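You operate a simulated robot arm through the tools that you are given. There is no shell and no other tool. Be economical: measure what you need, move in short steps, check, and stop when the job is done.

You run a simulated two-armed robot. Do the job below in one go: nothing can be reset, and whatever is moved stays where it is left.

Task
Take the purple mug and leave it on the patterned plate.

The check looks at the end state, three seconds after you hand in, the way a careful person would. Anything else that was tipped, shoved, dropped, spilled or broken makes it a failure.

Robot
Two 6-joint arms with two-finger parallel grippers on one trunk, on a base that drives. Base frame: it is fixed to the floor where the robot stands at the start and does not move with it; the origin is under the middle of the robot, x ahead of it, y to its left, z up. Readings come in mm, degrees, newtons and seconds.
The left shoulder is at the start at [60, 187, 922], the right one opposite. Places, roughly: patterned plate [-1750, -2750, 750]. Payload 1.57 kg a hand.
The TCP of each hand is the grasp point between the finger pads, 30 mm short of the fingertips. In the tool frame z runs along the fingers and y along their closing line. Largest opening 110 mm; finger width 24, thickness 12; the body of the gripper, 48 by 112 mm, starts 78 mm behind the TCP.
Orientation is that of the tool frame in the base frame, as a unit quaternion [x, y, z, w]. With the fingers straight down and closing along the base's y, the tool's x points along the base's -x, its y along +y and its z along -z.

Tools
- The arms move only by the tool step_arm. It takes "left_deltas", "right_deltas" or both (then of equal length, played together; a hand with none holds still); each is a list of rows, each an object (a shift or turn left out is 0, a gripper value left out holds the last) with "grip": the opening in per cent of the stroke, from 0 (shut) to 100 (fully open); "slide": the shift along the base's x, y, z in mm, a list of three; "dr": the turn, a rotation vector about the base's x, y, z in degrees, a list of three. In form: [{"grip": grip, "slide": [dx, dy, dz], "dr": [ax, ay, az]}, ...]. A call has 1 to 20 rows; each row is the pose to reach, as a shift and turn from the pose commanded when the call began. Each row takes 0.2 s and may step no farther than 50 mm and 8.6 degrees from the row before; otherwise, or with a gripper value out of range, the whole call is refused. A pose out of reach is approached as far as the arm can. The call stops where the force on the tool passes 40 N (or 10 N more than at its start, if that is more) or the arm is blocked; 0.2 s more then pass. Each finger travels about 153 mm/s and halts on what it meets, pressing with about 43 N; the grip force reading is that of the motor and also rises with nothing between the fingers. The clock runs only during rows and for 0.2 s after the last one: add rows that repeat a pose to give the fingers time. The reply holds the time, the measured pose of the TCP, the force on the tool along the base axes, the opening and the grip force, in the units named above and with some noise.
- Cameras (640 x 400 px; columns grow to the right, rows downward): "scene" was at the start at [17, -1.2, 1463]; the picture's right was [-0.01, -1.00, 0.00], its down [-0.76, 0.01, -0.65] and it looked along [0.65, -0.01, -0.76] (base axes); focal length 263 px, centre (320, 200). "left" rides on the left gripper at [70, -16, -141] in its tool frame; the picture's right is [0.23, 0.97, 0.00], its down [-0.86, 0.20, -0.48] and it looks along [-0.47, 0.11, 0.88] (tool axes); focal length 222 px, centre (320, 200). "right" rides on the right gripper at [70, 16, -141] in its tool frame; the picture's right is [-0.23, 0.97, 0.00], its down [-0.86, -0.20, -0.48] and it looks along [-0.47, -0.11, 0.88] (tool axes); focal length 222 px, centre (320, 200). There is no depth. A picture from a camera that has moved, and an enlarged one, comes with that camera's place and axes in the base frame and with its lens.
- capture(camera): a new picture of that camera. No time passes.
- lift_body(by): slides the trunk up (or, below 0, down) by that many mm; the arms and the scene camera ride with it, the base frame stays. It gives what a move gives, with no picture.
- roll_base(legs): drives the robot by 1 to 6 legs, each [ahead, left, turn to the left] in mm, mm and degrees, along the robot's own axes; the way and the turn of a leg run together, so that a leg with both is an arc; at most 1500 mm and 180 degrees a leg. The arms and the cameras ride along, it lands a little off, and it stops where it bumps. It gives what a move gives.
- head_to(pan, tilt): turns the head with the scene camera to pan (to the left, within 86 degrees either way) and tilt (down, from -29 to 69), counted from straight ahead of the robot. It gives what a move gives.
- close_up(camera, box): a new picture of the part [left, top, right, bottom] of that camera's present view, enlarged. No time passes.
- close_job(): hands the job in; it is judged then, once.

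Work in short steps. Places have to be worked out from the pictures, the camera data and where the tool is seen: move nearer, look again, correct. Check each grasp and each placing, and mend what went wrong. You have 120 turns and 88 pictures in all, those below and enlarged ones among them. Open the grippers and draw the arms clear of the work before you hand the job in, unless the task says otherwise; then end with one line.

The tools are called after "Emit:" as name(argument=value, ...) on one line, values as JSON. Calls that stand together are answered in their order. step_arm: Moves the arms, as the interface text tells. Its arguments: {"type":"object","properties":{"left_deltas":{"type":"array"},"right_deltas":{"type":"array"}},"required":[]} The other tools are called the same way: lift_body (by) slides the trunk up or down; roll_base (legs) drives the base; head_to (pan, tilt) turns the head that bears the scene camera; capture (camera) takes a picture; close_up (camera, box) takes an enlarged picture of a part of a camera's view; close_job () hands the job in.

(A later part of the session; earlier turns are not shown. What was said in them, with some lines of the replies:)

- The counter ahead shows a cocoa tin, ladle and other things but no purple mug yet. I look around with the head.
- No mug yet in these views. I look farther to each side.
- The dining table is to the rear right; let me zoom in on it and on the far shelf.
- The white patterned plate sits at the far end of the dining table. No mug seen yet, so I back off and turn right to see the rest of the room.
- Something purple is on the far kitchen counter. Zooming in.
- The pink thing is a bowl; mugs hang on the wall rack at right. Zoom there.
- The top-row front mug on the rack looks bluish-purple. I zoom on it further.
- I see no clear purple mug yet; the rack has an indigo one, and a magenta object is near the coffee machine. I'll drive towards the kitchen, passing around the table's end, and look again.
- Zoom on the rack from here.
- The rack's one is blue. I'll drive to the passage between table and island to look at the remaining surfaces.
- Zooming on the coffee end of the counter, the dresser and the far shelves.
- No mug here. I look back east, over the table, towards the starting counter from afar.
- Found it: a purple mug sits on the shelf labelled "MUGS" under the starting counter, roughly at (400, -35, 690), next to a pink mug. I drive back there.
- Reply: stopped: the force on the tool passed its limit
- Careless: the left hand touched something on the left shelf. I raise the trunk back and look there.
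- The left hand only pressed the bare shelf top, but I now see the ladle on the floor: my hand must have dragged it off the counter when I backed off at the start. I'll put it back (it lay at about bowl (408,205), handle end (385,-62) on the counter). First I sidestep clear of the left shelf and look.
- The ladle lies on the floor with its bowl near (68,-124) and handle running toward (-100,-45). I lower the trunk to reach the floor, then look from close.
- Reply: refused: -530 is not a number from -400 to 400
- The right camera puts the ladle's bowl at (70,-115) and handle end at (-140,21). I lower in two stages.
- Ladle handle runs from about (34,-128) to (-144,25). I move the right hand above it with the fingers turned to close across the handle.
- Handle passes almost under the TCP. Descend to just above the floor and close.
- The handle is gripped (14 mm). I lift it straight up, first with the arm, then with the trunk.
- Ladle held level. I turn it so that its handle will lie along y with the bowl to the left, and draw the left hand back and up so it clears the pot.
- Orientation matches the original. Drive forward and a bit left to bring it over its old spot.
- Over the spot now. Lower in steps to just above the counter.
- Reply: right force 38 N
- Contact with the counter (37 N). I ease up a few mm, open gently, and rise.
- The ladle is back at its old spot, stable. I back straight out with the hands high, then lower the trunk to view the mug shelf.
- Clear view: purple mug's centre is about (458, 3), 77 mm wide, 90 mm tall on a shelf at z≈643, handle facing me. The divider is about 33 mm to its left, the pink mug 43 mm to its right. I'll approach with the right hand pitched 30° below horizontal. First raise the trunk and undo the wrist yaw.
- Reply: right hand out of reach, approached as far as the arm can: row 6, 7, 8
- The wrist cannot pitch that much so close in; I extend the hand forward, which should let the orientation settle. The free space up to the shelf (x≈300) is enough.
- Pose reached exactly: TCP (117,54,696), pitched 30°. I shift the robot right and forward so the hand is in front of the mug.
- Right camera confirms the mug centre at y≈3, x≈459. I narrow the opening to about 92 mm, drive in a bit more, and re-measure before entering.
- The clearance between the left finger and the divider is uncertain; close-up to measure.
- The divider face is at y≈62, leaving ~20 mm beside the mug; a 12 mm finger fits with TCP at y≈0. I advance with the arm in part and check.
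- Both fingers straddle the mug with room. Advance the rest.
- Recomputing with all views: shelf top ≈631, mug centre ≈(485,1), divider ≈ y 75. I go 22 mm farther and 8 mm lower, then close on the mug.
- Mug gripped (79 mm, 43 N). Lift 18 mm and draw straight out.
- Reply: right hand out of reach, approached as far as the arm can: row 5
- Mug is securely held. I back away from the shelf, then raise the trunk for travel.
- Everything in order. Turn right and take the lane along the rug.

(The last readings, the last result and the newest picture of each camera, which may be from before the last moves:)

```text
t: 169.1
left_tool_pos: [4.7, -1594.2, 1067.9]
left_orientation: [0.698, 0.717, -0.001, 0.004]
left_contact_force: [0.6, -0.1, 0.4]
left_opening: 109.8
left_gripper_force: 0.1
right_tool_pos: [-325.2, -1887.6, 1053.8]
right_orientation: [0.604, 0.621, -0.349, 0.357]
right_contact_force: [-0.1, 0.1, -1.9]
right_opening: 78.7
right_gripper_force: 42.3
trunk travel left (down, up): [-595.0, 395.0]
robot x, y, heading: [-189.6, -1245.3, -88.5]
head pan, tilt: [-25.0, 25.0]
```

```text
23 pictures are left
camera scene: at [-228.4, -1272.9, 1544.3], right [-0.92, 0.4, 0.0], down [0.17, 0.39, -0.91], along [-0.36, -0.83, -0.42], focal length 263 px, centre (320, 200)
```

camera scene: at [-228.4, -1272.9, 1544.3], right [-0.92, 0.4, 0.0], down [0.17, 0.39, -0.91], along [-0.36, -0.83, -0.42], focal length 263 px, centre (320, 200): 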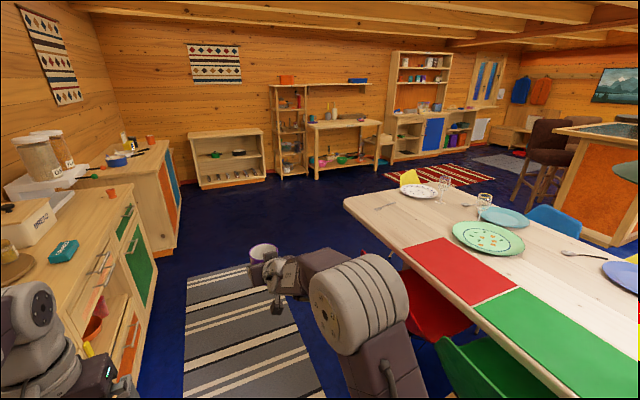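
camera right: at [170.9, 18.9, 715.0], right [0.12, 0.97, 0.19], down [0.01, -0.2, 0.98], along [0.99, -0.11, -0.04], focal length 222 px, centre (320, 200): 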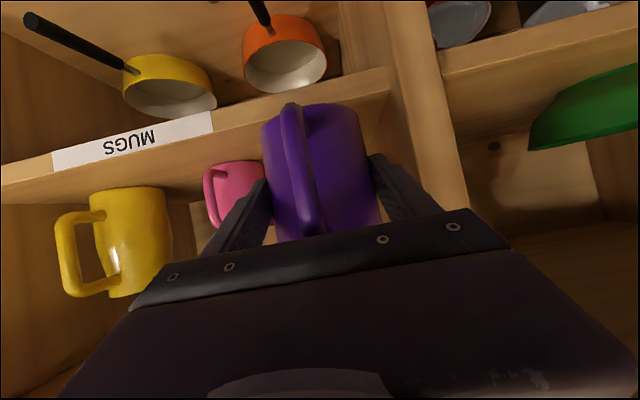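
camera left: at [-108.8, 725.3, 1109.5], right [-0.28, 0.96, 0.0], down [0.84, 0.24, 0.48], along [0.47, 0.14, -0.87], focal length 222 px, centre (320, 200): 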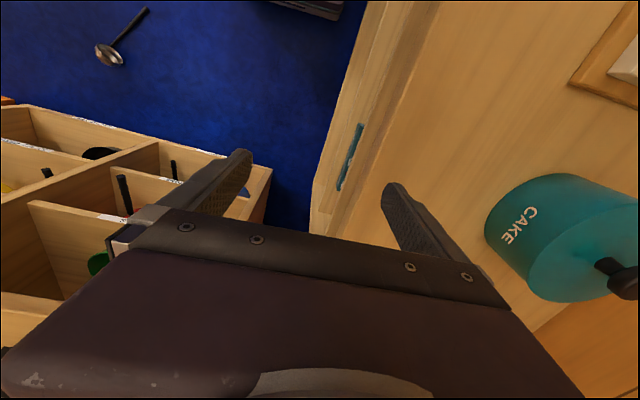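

The way beyond the table end is free (far furniture at y≈-5300). Continue past the table end, then turn toward it.

Emit:
roll_base(legs=[[1200, -60, 0], [1250, -100, 0], [0, 0, -90], [1400, 0, 0]])

Emit:
head_to(pan=-70, tilt=25)

Emit:
capture(camera="scene")

```text
t: 191.6
left_tool_pos: [-2013.1, -3951.3, 1066.6]
left_orientation: [1.0, 0.016, -0.003, 0.001]
left_contact_force: [-0.2, 0.5, -0.2]
left_opening: 110.0
left_gripper_force: 0.0
right_tool_pos: [-2306.1, -3618.0, 1056.0]
right_orientation: [0.866, 0.014, -0.5, 0.007]
right_contact_force: [1.0, 0.4, -1.8]
right_opening: 78.8
right_gripper_force: 42.7
trunk travel left (down, up): [-595.0, 395.0]
robot x, y, heading: [-1664.9, -3753.7, -178.4]
head pan, tilt: [-25.0, 25.0]
```

```text
t: 192.7
left_tool_pos: [-2014.1, -3949.5, 1068.3]
left_orientation: [1.0, 0.015, -0.004, 0.001]
left_contact_force: [0.0, -0.2, -0.8]
left_opening: 109.9
left_gripper_force: 0.1
right_tool_pos: [-2306.9, -3619.6, 1054.8]
right_orientation: [0.867, 0.014, -0.499, 0.008]
right_contact_force: [0.5, -0.1, -3.2]
right_opening: 79.4
right_gripper_force: 43.1
trunk travel left (down, up): [-595.0, 395.0]
robot x, y, heading: [-1666.7, -3751.4, -178.4]
head pan, tilt: [-70.0, 25.0]
```

```text
22 pictures are left
camera scene: at [-1641.8, -3666.3, 1544.3], right [0.93, 0.37, 0.0], down [0.16, -0.39, -0.91], along [-0.34, 0.84, -0.42], focal length 263 px, centre (320, 200)
```

scene: 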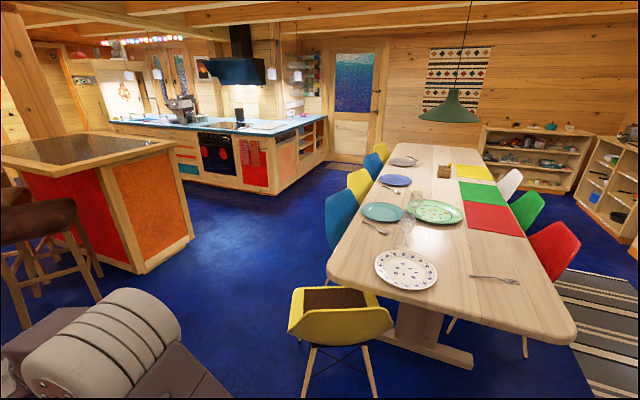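

The patterned plate is at about (-1630,-2640), with a yellow chair at the table end to its left. I'll approach diagonally from the right of the chair: turn to heading ~120°, sidestep right, and look again.

Emit:
roll_base(legs=[[0, 0, -61.6], [0, -434, 0]])

Emit:
head_to(pan=-5, tilt=35)

Emit:
capture(camera="scene")

```text
t: 198.1
left_tool_pos: [-1639.6, -3326.6, 1067.7]
left_orientation: [0.872, -0.489, -0.004, 0.0]
left_contact_force: [0.8, -0.3, 0.6]
left_opening: 110.1
left_gripper_force: 0.0
right_tool_pos: [-1499.6, -2906.9, 1055.0]
right_orientation: [0.756, -0.424, -0.435, -0.245]
right_contact_force: [0.9, -0.2, -2.4]
right_opening: 78.9
right_gripper_force: 43.4
trunk travel left (down, up): [-595.0, 395.0]
robot x, y, heading: [-1300.8, -3528.9, 121.3]
head pan, tilt: [-70.0, 25.0]
```

```text
t: 199.4
left_tool_pos: [-1640.1, -3326.0, 1067.9]
left_orientation: [0.872, -0.489, -0.004, -0.001]
left_contact_force: [-0.2, 0.5, 0.4]
left_opening: 110.0
left_gripper_force: 0.1
right_tool_pos: [-1498.5, -2906.3, 1054.1]
right_orientation: [0.756, -0.423, -0.435, -0.244]
right_contact_force: [0.9, -0.7, -3.7]
right_opening: 78.7
right_gripper_force: 42.6
trunk travel left (down, up): [-595.0, 395.0]
robot x, y, heading: [-1297.5, -3530.1, 121.4]
head pan, tilt: [-5.0, 35.0]
```

```text
21 pictures are left
camera scene: at [-1306.8, -3502.6, 1528.5], right [0.9, 0.44, 0.0], down [0.25, -0.51, -0.82], along [-0.36, 0.73, -0.57], focal length 263 px, centre (320, 200)
```

scene: 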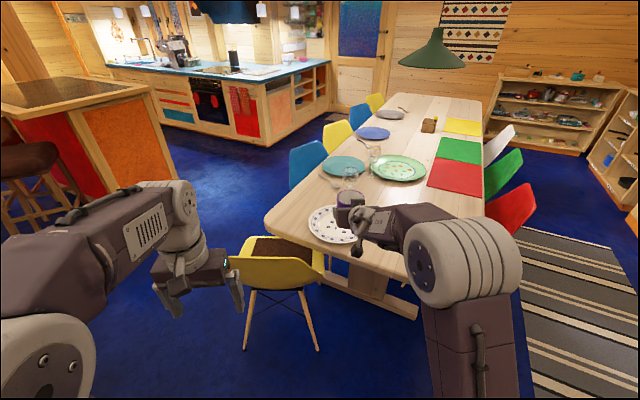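

Close-up on the plate to locate its centre.

Emit:
close_up(camera="scene", box=[270, 140, 440, 260])

Emit:
capture(camera="right")

```text
3.33 times, centred on (355, 200) of scene
camera zoom: at [-1306.8, -3502.6, 1528.5], right [0.9, 0.44, 0.0], down [0.25, -0.51, -0.82], along [-0.36, 0.73, -0.57], focal length 876 px, centre (203, 200)
```

zoom: 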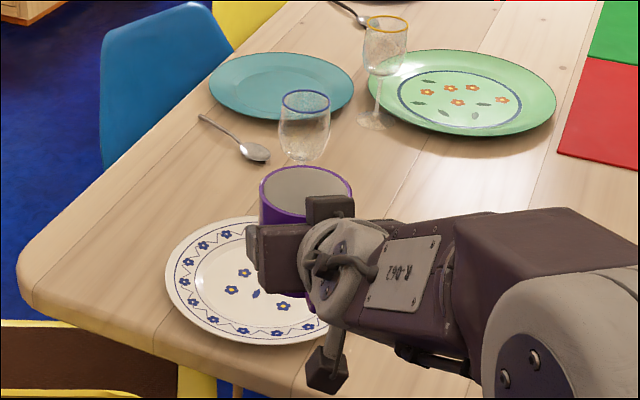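

```text
19 pictures are left
camera right: at [-1430.5, -3048.7, 1064.8], right [-0.89, -0.41, 0.19], down [0.16, 0.12, 0.98], along [-0.42, 0.9, -0.04], focal length 222 px, centre (320, 200)
```

right: 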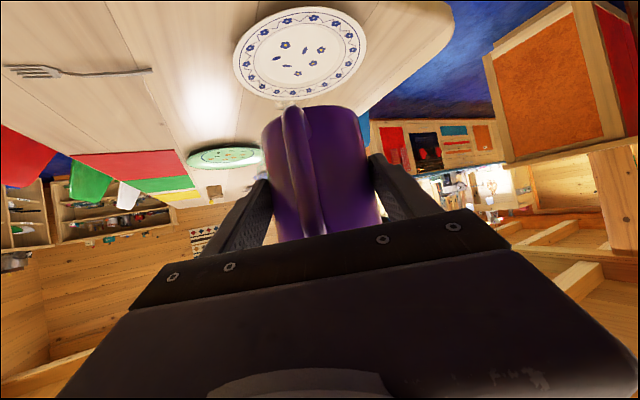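

Both cameras put the plate centre near (-1655,-2625). I drive 170 mm forward, lower the trunk somewhat and look again.

Emit:
roll_base(legs=[[170, 0, 0]])

Emit:
lift_body(by=-120)

Emit:
capture(camera="right")

Emit:
close_up(camera="scene", box=[230, 100, 470, 260])

```text
t: 200.9
left_tool_pos: [-1729.8, -3178.7, 1067.4]
left_orientation: [0.872, -0.49, -0.004, 0.0]
left_contact_force: [0.1, 0.6, -0.2]
left_opening: 110.1
left_gripper_force: 0.0
right_tool_pos: [-1588.1, -2759.5, 1053.8]
right_orientation: [0.756, -0.424, -0.435, -0.245]
right_contact_force: [-0.3, 0.4, -3.5]
right_opening: 78.9
right_gripper_force: 42.6
trunk travel left (down, up): [-595.0, 395.0]
robot x, y, heading: [-1382.8, -3380.7, 121.1]
head pan, tilt: [-5.0, 35.0]
```

```text
t: 202.4
left_tool_pos: [-1729.7, -3179.2, 948.3]
left_orientation: [0.872, -0.489, -0.004, -0.001]
left_contact_force: [0.0, 0.5, 0.2]
left_opening: 110.0
left_gripper_force: 0.0
right_tool_pos: [-1588.4, -2758.8, 934.7]
right_orientation: [0.756, -0.424, -0.434, -0.245]
right_contact_force: [0.1, -0.2, -3.0]
right_opening: 78.9
right_gripper_force: 42.9
trunk travel left (down, up): [-475.0, 515.0]
robot x, y, heading: [-1388.7, -3380.7, 121.2]
head pan, tilt: [-5.0, 35.0]
```

```text
18 pictures are left
camera right: at [-1519.5, -2901.7, 944.9], right [-0.89, -0.41, 0.19], down [0.16, 0.12, 0.98], along [-0.42, 0.91, -0.04], focal length 222 px, centre (320, 200)
```

right: 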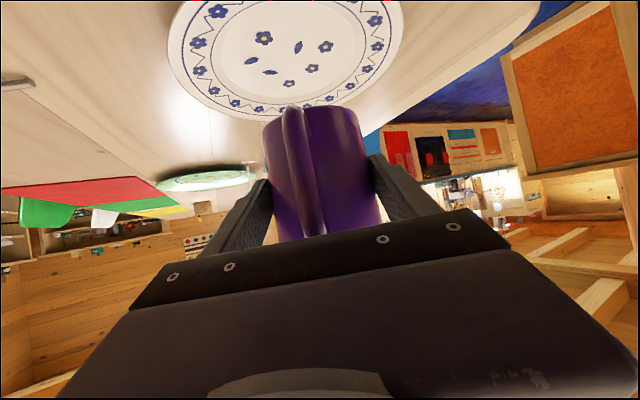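

```text
2.50 times, centred on (350, 180) of scene
camera zoom: at [-1396.4, -3355.8, 1408.6], right [0.9, 0.44, 0.0], down [0.25, -0.51, -0.82], along [-0.36, 0.73, -0.57], focal length 657 px, centre (245, 250)
```

zoom: 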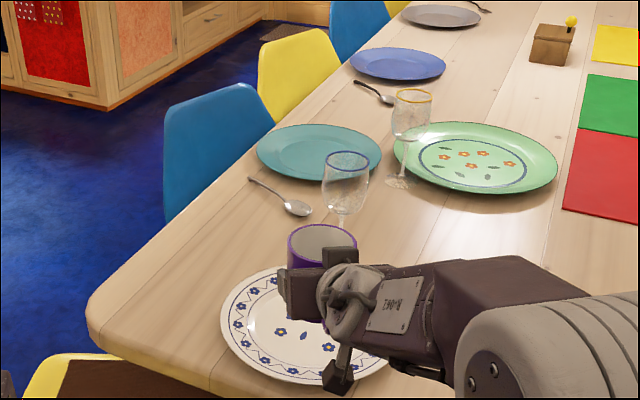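

Plate width across views fits plate height ≈750, centre ≈(-1636,-2655). I advance the arm most of the way and lower the trunk 70 mm, then re-check.

Emit:
step_arm(right_deltas=[{"slide": [-12, 27, 0]}, {"slide": [-24, 55, 0]}, {"slide": [-30, 72, 0]}, {"slide": [-30, 72, 0]}])

Emit:
lift_body(by=-60)

Emit:
close_up(camera="scene", box=[250, 100, 450, 225])

Emit:
capture(camera="right")

```text
t: 203.4
left_tool_pos: [-1730.0, -3179.3, 948.1]
left_orientation: [0.872, -0.489, -0.004, 0.0]
left_contact_force: [0.6, -1.7, 0.5]
left_opening: 110.0
left_gripper_force: 0.0
right_tool_pos: [-1615.4, -2691.0, 934.8]
right_orientation: [0.755, -0.426, -0.433, -0.246]
right_contact_force: [0.0, -0.3, -2.9]
right_opening: 78.9
right_gripper_force: 42.9
right hand out of reach, approached as far as the arm can: row 3, 4
trunk travel left (down, up): [-475.0, 515.0]
robot x, y, heading: [-1387.2, -3380.6, 121.3]
head pan, tilt: [-5.0, 35.0]
```

```text
t: 204.4
left_tool_pos: [-1729.4, -3178.7, 888.2]
left_orientation: [0.872, -0.49, -0.004, -0.001]
left_contact_force: [0.7, 0.1, -0.3]
left_opening: 110.0
left_gripper_force: 0.1
right_tool_pos: [-1614.9, -2690.5, 875.3]
right_orientation: [0.755, -0.425, -0.434, -0.246]
right_contact_force: [0.6, 0.2, -2.8]
right_opening: 78.8
right_gripper_force: 42.9
trunk travel left (down, up): [-415.0, 575.0]
robot x, y, heading: [-1387.6, -3383.1, 121.0]
head pan, tilt: [-5.0, 35.0]
```

```text
3.20 times, centred on (350, 162) of scene
camera zoom: at [-1396.3, -3355.9, 1348.6], right [0.9, 0.44, 0.0], down [0.25, -0.51, -0.82], along [-0.36, 0.73, -0.57], focal length 841 px, centre (224, 320)
```

zoom: 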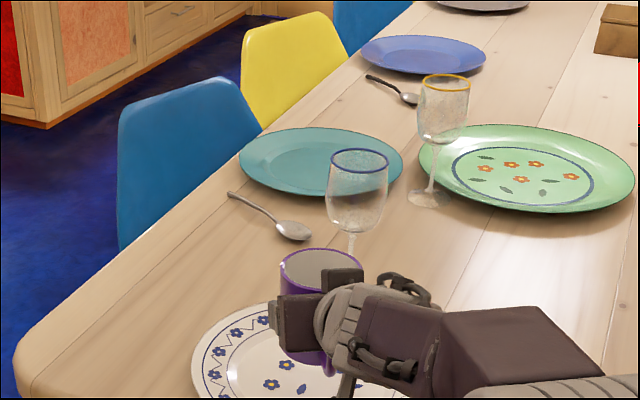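

```text
15 pictures are left
camera right: at [-1547.4, -2833.1, 885.0], right [-0.89, -0.41, 0.19], down [0.16, 0.11, 0.98], along [-0.42, 0.91, -0.04], focal length 222 px, centre (320, 200)
```

right: 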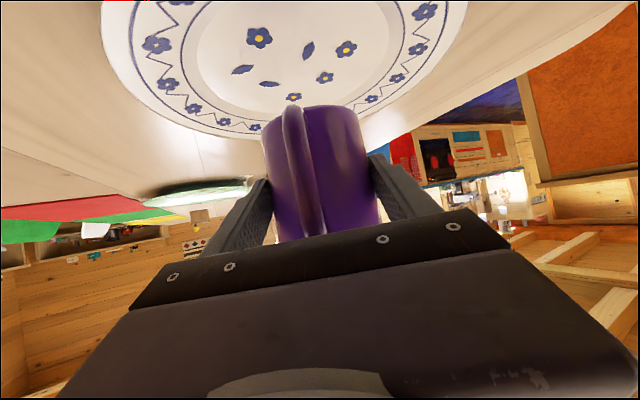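

Arm is at its forward limit; mug centre now ≈(-1624,-2676), plate centre ≈(-1636,-2630). I drive the last ~45 mm with the base.

Emit:
roll_base(legs=[[45, -11, 0]])

Emit:
lift_body(by=-35)

Emit:
capture(camera="right")

Emit:
head_to(pan=-5, tilt=45)

Emit:
close_up(camera="scene", box=[260, 90, 440, 210])

```text
t: 205.3
left_tool_pos: [-1744.5, -3132.8, 887.6]
left_orientation: [0.872, -0.489, -0.004, -0.001]
left_contact_force: [-0.2, -0.2, 0.8]
left_opening: 110.3
left_gripper_force: 0.1
right_tool_pos: [-1630.2, -2645.9, 873.5]
right_orientation: [0.756, -0.425, -0.433, -0.246]
right_contact_force: [-0.1, 0.6, -3.7]
right_opening: 78.9
right_gripper_force: 43.3
trunk travel left (down, up): [-415.0, 575.0]
robot x, y, heading: [-1399.2, -3337.2, 121.4]
head pan, tilt: [-5.0, 35.0]
```

```text
t: 206.1
left_tool_pos: [-1743.8, -3134.4, 852.4]
left_orientation: [0.872, -0.49, -0.004, 0.0]
left_contact_force: [0.3, 0.7, 0.0]
left_opening: 110.1
left_gripper_force: 0.1
right_tool_pos: [-1628.9, -2646.1, 839.9]
right_orientation: [0.755, -0.425, -0.434, -0.247]
right_contact_force: [-0.3, 0.3, -3.0]
right_opening: 79.1
right_gripper_force: 43.3
trunk travel left (down, up): [-380.0, 610.0]
robot x, y, heading: [-1399.8, -3337.4, 121.4]
head pan, tilt: [-5.0, 35.0]
```

```text
14 pictures are left
camera right: at [-1562.0, -2788.4, 849.8], right [-0.89, -0.41, 0.19], down [0.16, 0.11, 0.98], along [-0.42, 0.91, -0.04], focal length 222 px, centre (320, 200)
```

right: 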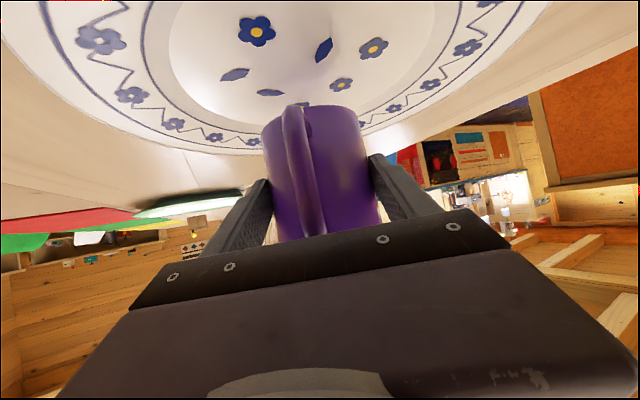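

```text
t: 206.8
left_tool_pos: [-1743.5, -3133.9, 852.2]
left_orientation: [0.872, -0.49, -0.004, 0.0]
left_contact_force: [-0.4, 0.0, 0.4]
left_opening: 110.1
left_gripper_force: 0.0
right_tool_pos: [-1629.4, -2645.5, 838.2]
right_orientation: [0.756, -0.425, -0.434, -0.246]
right_contact_force: [0.1, -1.4, -2.5]
right_opening: 79.0
right_gripper_force: 42.8
trunk travel left (down, up): [-380.0, 610.0]
robot x, y, heading: [-1402.3, -3338.7, 121.6]
head pan, tilt: [-5.0, 45.0]
```

```text
3.33 times, centred on (350, 150) of scene
camera zoom: at [-1407.9, -3316.8, 1298.8], right [0.9, 0.44, 0.0], down [0.31, -0.63, -0.71], along [-0.31, 0.63, -0.71], focal length 876 px, centre (220, 367)
```

zoom: 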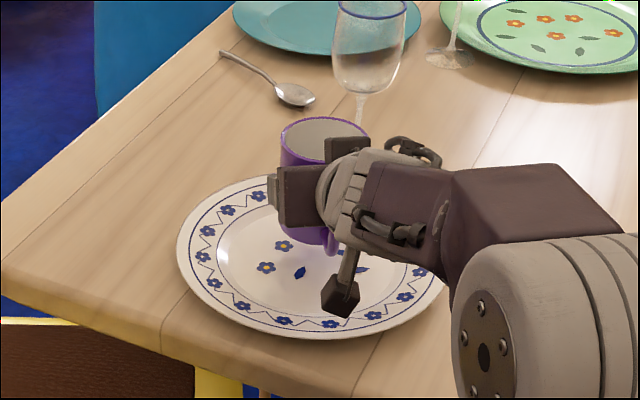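

Mug sits about 10 mm past the plate's centre, ~30 mm above it. I pull back slightly and lower to a few mm above the expected surface.

Emit:
step_arm(right_deltas=[{"slide": [4, -10, -6]}, {"slide": [4, -10, -12]}, {"slide": [4, -10, -16]}, {"slide": [4, -10, -16]}])

Emit:
close_up(camera="scene", box=[260, 90, 440, 210])

```text
t: 207.8
left_tool_pos: [-1743.6, -3133.8, 853.4]
left_orientation: [0.872, -0.49, -0.005, 0.0]
left_contact_force: [-0.4, -0.5, 0.0]
left_opening: 109.8
left_gripper_force: 0.2
right_tool_pos: [-1625.2, -2655.9, 822.0]
right_orientation: [0.755, -0.425, -0.434, -0.246]
right_contact_force: [0.6, -0.4, -2.4]
right_opening: 78.7
right_gripper_force: 43.0
right hand out of reach, approached as far as the arm can: row 1, 2, 3
trunk travel left (down, up): [-380.0, 610.0]
robot x, y, heading: [-1402.2, -3337.6, 121.6]
head pan, tilt: [-5.0, 45.0]
```

```text
3.33 times, centred on (350, 150) of scene
camera zoom: at [-1407.9, -3316.8, 1298.7], right [0.9, 0.44, 0.0], down [0.31, -0.63, -0.71], along [-0.31, 0.63, -0.71], focal length 876 px, centre (220, 367)
```

zoom: 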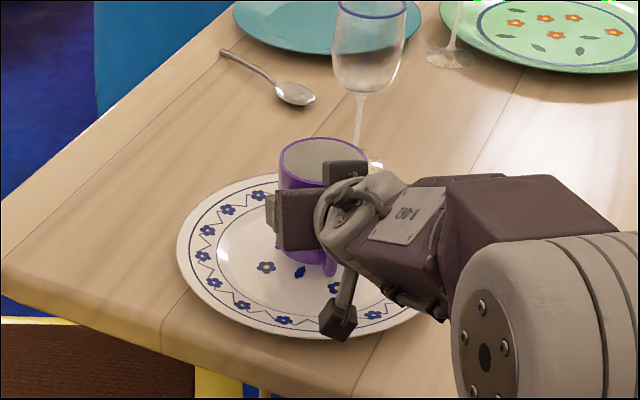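

Still in the air, as the force reads only the mug's weight. Lower gently with the trunk.

Emit:
lift_body(by=-6)

Emit:
lift_body(by=-4)

```text
t: 208.3
left_tool_pos: [-1743.0, -3134.3, 846.8]
left_orientation: [0.872, -0.49, -0.004, 0.0]
left_contact_force: [1.0, 0.9, 0.2]
left_opening: 109.9
left_gripper_force: 0.0
right_tool_pos: [-1626.2, -2657.0, 818.2]
right_orientation: [0.755, -0.425, -0.434, -0.247]
right_contact_force: [0.4, 0.0, -2.6]
right_opening: 78.8
right_gripper_force: 42.8
trunk travel left (down, up): [-374.0, 616.0]
robot x, y, heading: [-1403.6, -3338.5, 121.4]
head pan, tilt: [-5.0, 45.0]
```

```text
t: 208.9
left_tool_pos: [-1743.6, -3134.1, 842.1]
left_orientation: [0.872, -0.489, -0.005, -0.001]
left_contact_force: [0.0, 0.5, 0.4]
left_opening: 110.3
left_gripper_force: 0.0
right_tool_pos: [-1626.0, -2656.6, 814.4]
right_orientation: [0.755, -0.424, -0.434, -0.246]
right_contact_force: [0.2, -0.4, -1.8]
right_opening: 79.0
right_gripper_force: 42.9
trunk travel left (down, up): [-370.0, 620.0]
robot x, y, heading: [-1403.6, -3338.3, 121.4]
head pan, tilt: [-5.0, 45.0]
```

No contact yet; continue in small steps.

Emit:
lift_body(by=-4)

Emit:
lift_body(by=-3)

Emit:
capture(camera="right")

```text
t: 209.4
left_tool_pos: [-1743.9, -3134.5, 839.5]
left_orientation: [0.872, -0.489, -0.004, 0.0]
left_contact_force: [0.4, -0.5, -0.2]
left_opening: 110.1
left_gripper_force: 0.1
right_tool_pos: [-1624.4, -2656.7, 812.0]
right_orientation: [0.755, -0.424, -0.435, -0.247]
right_contact_force: [0.0, 1.1, 2.5]
right_opening: 78.9
right_gripper_force: 43.1
trunk travel left (down, up): [-366.0, 624.0]
robot x, y, heading: [-1399.0, -3338.1, 121.4]
head pan, tilt: [-5.0, 45.0]
```

```text
t: 209.9
left_tool_pos: [-1743.4, -3135.3, 836.7]
left_orientation: [0.872, -0.49, -0.005, -0.001]
left_contact_force: [0.0, 0.0, 0.1]
left_opening: 110.0
left_gripper_force: 0.0
right_tool_pos: [-1625.2, -2656.9, 810.8]
right_orientation: [0.754, -0.424, -0.436, -0.248]
right_contact_force: [-2.3, 5.6, 16.0]
right_opening: 78.9
right_gripper_force: 43.2
trunk travel left (down, up): [-363.0, 627.0]
robot x, y, heading: [-1407.5, -3335.7, 121.4]
head pan, tilt: [-5.0, 45.0]
```

```text
11 pictures are left
camera right: at [-1558.1, -2799.2, 820.3], right [-0.89, -0.41, 0.19], down [0.16, 0.11, 0.98], along [-0.42, 0.91, -0.03], focal length 222 px, centre (320, 200)
```

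right: 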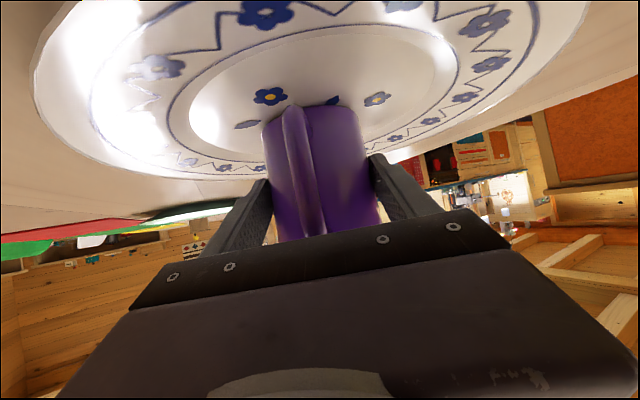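

Contact made (16 N); the mug stands within the plate's inner ring. I relieve the pressure 2 mm, open, and withdraw along the tool axis.

Emit:
lift_body(by=2)

Emit:
step_arm(right_deltas=[{"slide": [0, 0, 0], "grip": 75}, {"slide": [0, 0, 0], "grip": 80}, {"slide": [0, 0, 0], "grip": 90}, {"slide": [0, 0, 0], "grip": 92}, {"slide": [0, 0, 0], "grip": 92}])

Emit:
capture(camera="right")

```text
t: 210.4
left_tool_pos: [-1742.3, -3135.3, 837.8]
left_orientation: [0.872, -0.49, -0.005, 0.0]
left_contact_force: [0.0, 1.0, 0.3]
left_opening: 110.1
left_gripper_force: 0.1
right_tool_pos: [-1624.9, -2657.6, 810.3]
right_orientation: [0.754, -0.425, -0.435, -0.248]
right_contact_force: [-1.8, 6.7, 15.6]
right_opening: 79.1
right_gripper_force: 43.1
trunk travel left (down, up): [-365.0, 625.0]
robot x, y, heading: [-1400.2, -3338.0, 121.4]
head pan, tilt: [-5.0, 45.0]
```

```text
t: 211.7
left_tool_pos: [-1743.5, -3135.3, 837.8]
left_orientation: [0.872, -0.49, -0.004, 0.0]
left_contact_force: [-0.7, 0.7, 0.2]
left_opening: 110.1
left_gripper_force: 0.0
right_tool_pos: [-1626.2, -2657.0, 809.0]
right_orientation: [0.755, -0.425, -0.434, -0.247]
right_contact_force: [0.6, 0.2, -0.2]
right_opening: 101.3
right_gripper_force: 0.0
trunk travel left (down, up): [-365.0, 625.0]
robot x, y, heading: [-1401.7, -3337.0, 121.3]
head pan, tilt: [-5.0, 45.0]
```

```text
10 pictures are left
camera right: at [-1558.2, -2799.0, 819.4], right [-0.89, -0.41, 0.19], down [0.16, 0.11, 0.98], along [-0.42, 0.91, -0.04], focal length 222 px, centre (320, 200)
```

right: 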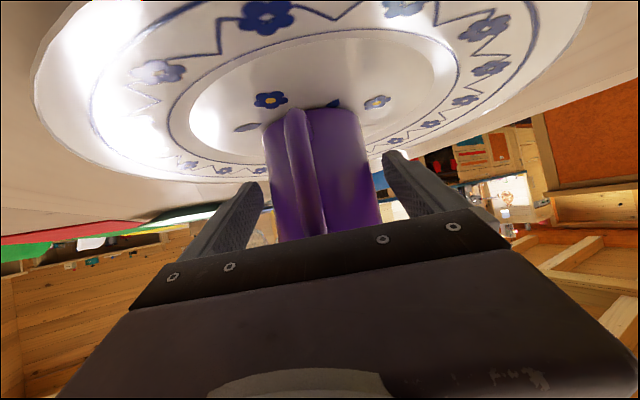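

Released, mug upright. Withdraw the hand backward and slightly up.

Emit:
step_arm(right_deltas=[{"slide": [8, -13, 2]}, {"slide": [18, -30, 6]}, {"slide": [34, -55, 12]}, {"slide": [50, -81, 20]}, {"slide": [60, -98, 30]}, {"slide": [60, -98, 30]}])

Emit:
capture(camera="right")

```text
t: 213.1
left_tool_pos: [-1743.7, -3135.2, 836.7]
left_orientation: [0.872, -0.489, -0.004, -0.001]
left_contact_force: [-0.4, 0.5, 0.8]
left_opening: 110.4
left_gripper_force: 0.0
right_tool_pos: [-1566.4, -2756.6, 839.6]
right_orientation: [0.756, -0.424, -0.434, -0.246]
right_contact_force: [0.2, -0.5, 0.3]
right_opening: 101.4
right_gripper_force: 0.1
trunk travel left (down, up): [-365.0, 625.0]
robot x, y, heading: [-1402.7, -3340.0, 121.5]
head pan, tilt: [-5.0, 45.0]
```

```text
9 pictures are left
camera right: at [-1498.7, -2897.5, 849.7], right [-0.89, -0.41, 0.19], down [0.16, 0.12, 0.98], along [-0.42, 0.91, -0.04], focal length 222 px, centre (320, 200)
```

right: 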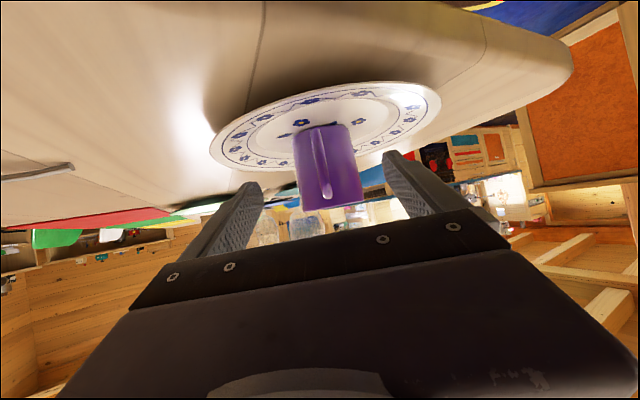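

The mug stands on the plate. Back the robot away and check the whole scene.

Emit:
roll_base(legs=[[-320, 0, 0]])

Emit:
lift_body(by=150)

Emit:
head_to(pan=0, tilt=30)

Emit:
capture(camera="scene")

Emit:
close_up(camera="scene", box=[240, 100, 440, 225])

```text
t: 215.2
left_tool_pos: [-1573.1, -3413.6, 838.9]
left_orientation: [0.872, -0.489, -0.005, 0.0]
left_contact_force: [-0.2, -0.5, -0.4]
left_opening: 109.9
left_gripper_force: 0.1
right_tool_pos: [-1396.7, -3034.3, 839.7]
right_orientation: [0.756, -0.424, -0.434, -0.246]
right_contact_force: [0.3, -0.7, -0.3]
right_opening: 101.1
right_gripper_force: 0.0
trunk travel left (down, up): [-365.0, 625.0]
robot x, y, heading: [-1233.5, -3614.5, 121.5]
head pan, tilt: [-5.0, 45.0]
```

```text
t: 217.0
left_tool_pos: [-1574.7, -3412.6, 986.1]
left_orientation: [0.872, -0.489, -0.004, 0.0]
left_contact_force: [0.5, 0.0, 0.2]
left_opening: 110.0
left_gripper_force: 0.1
right_tool_pos: [-1395.1, -3034.6, 989.4]
right_orientation: [0.756, -0.424, -0.434, -0.246]
right_contact_force: [0.3, -0.3, -0.2]
right_opening: 101.4
right_gripper_force: 0.1
trunk travel left (down, up): [-515.0, 475.0]
robot x, y, heading: [-1231.7, -3614.3, 121.3]
head pan, tilt: [-5.0, 45.0]
```

```text
t: 217.7
left_tool_pos: [-1573.6, -3414.6, 988.0]
left_orientation: [0.872, -0.489, -0.004, 0.0]
left_contact_force: [0.6, 0.1, 0.5]
left_opening: 110.2
left_gripper_force: 0.0
right_tool_pos: [-1396.0, -3033.2, 988.4]
right_orientation: [0.755, -0.425, -0.434, -0.247]
right_contact_force: [0.4, 0.1, -0.2]
right_opening: 101.4
right_gripper_force: 0.1
trunk travel left (down, up): [-515.0, 475.0]
robot x, y, heading: [-1231.4, -3615.5, 121.4]
head pan, tilt: [0.0, 30.0]
```

```text
8 pictures are left
camera scene: at [-1248.5, -3591.8, 1456.3], right [0.85, 0.52, 0.0], down [0.26, -0.43, -0.87], along [-0.45, 0.74, -0.5], focal length 263 px, centre (320, 200)
```

scene: 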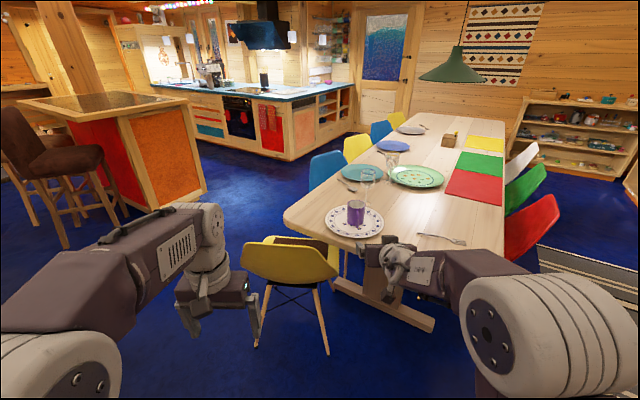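

```text
3.20 times, centred on (340, 162) of scene
camera zoom: at [-1248.5, -3591.8, 1456.3], right [0.85, 0.52, 0.0], down [0.26, -0.43, -0.87], along [-0.45, 0.74, -0.5], focal length 841 px, centre (256, 320)
```

zoom: 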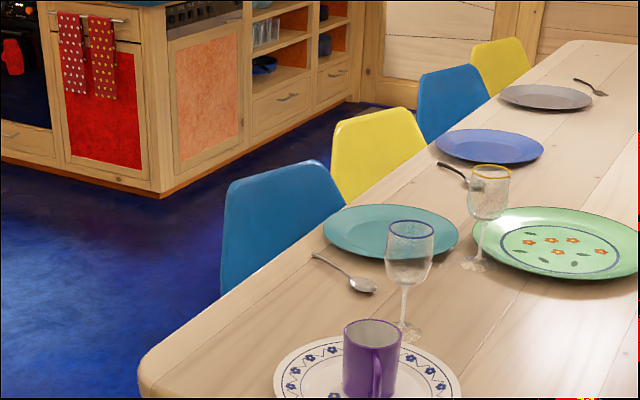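

The purple mug stands upright on the patterned plate, and the rest of the table is as it was. Both grippers are open and clear of the work, so I hand in.

Emit:
close_job()

```text
The job is handed in.
```

The purple mug is on the patterned plate, standing upright, and both grippers are open and clear of the table. While backing off at the start, I most likely dragged the ladle off the counter, because I later found it on the floor. I put it back close to where it lay (within about 25 mm), but it did leave its place.
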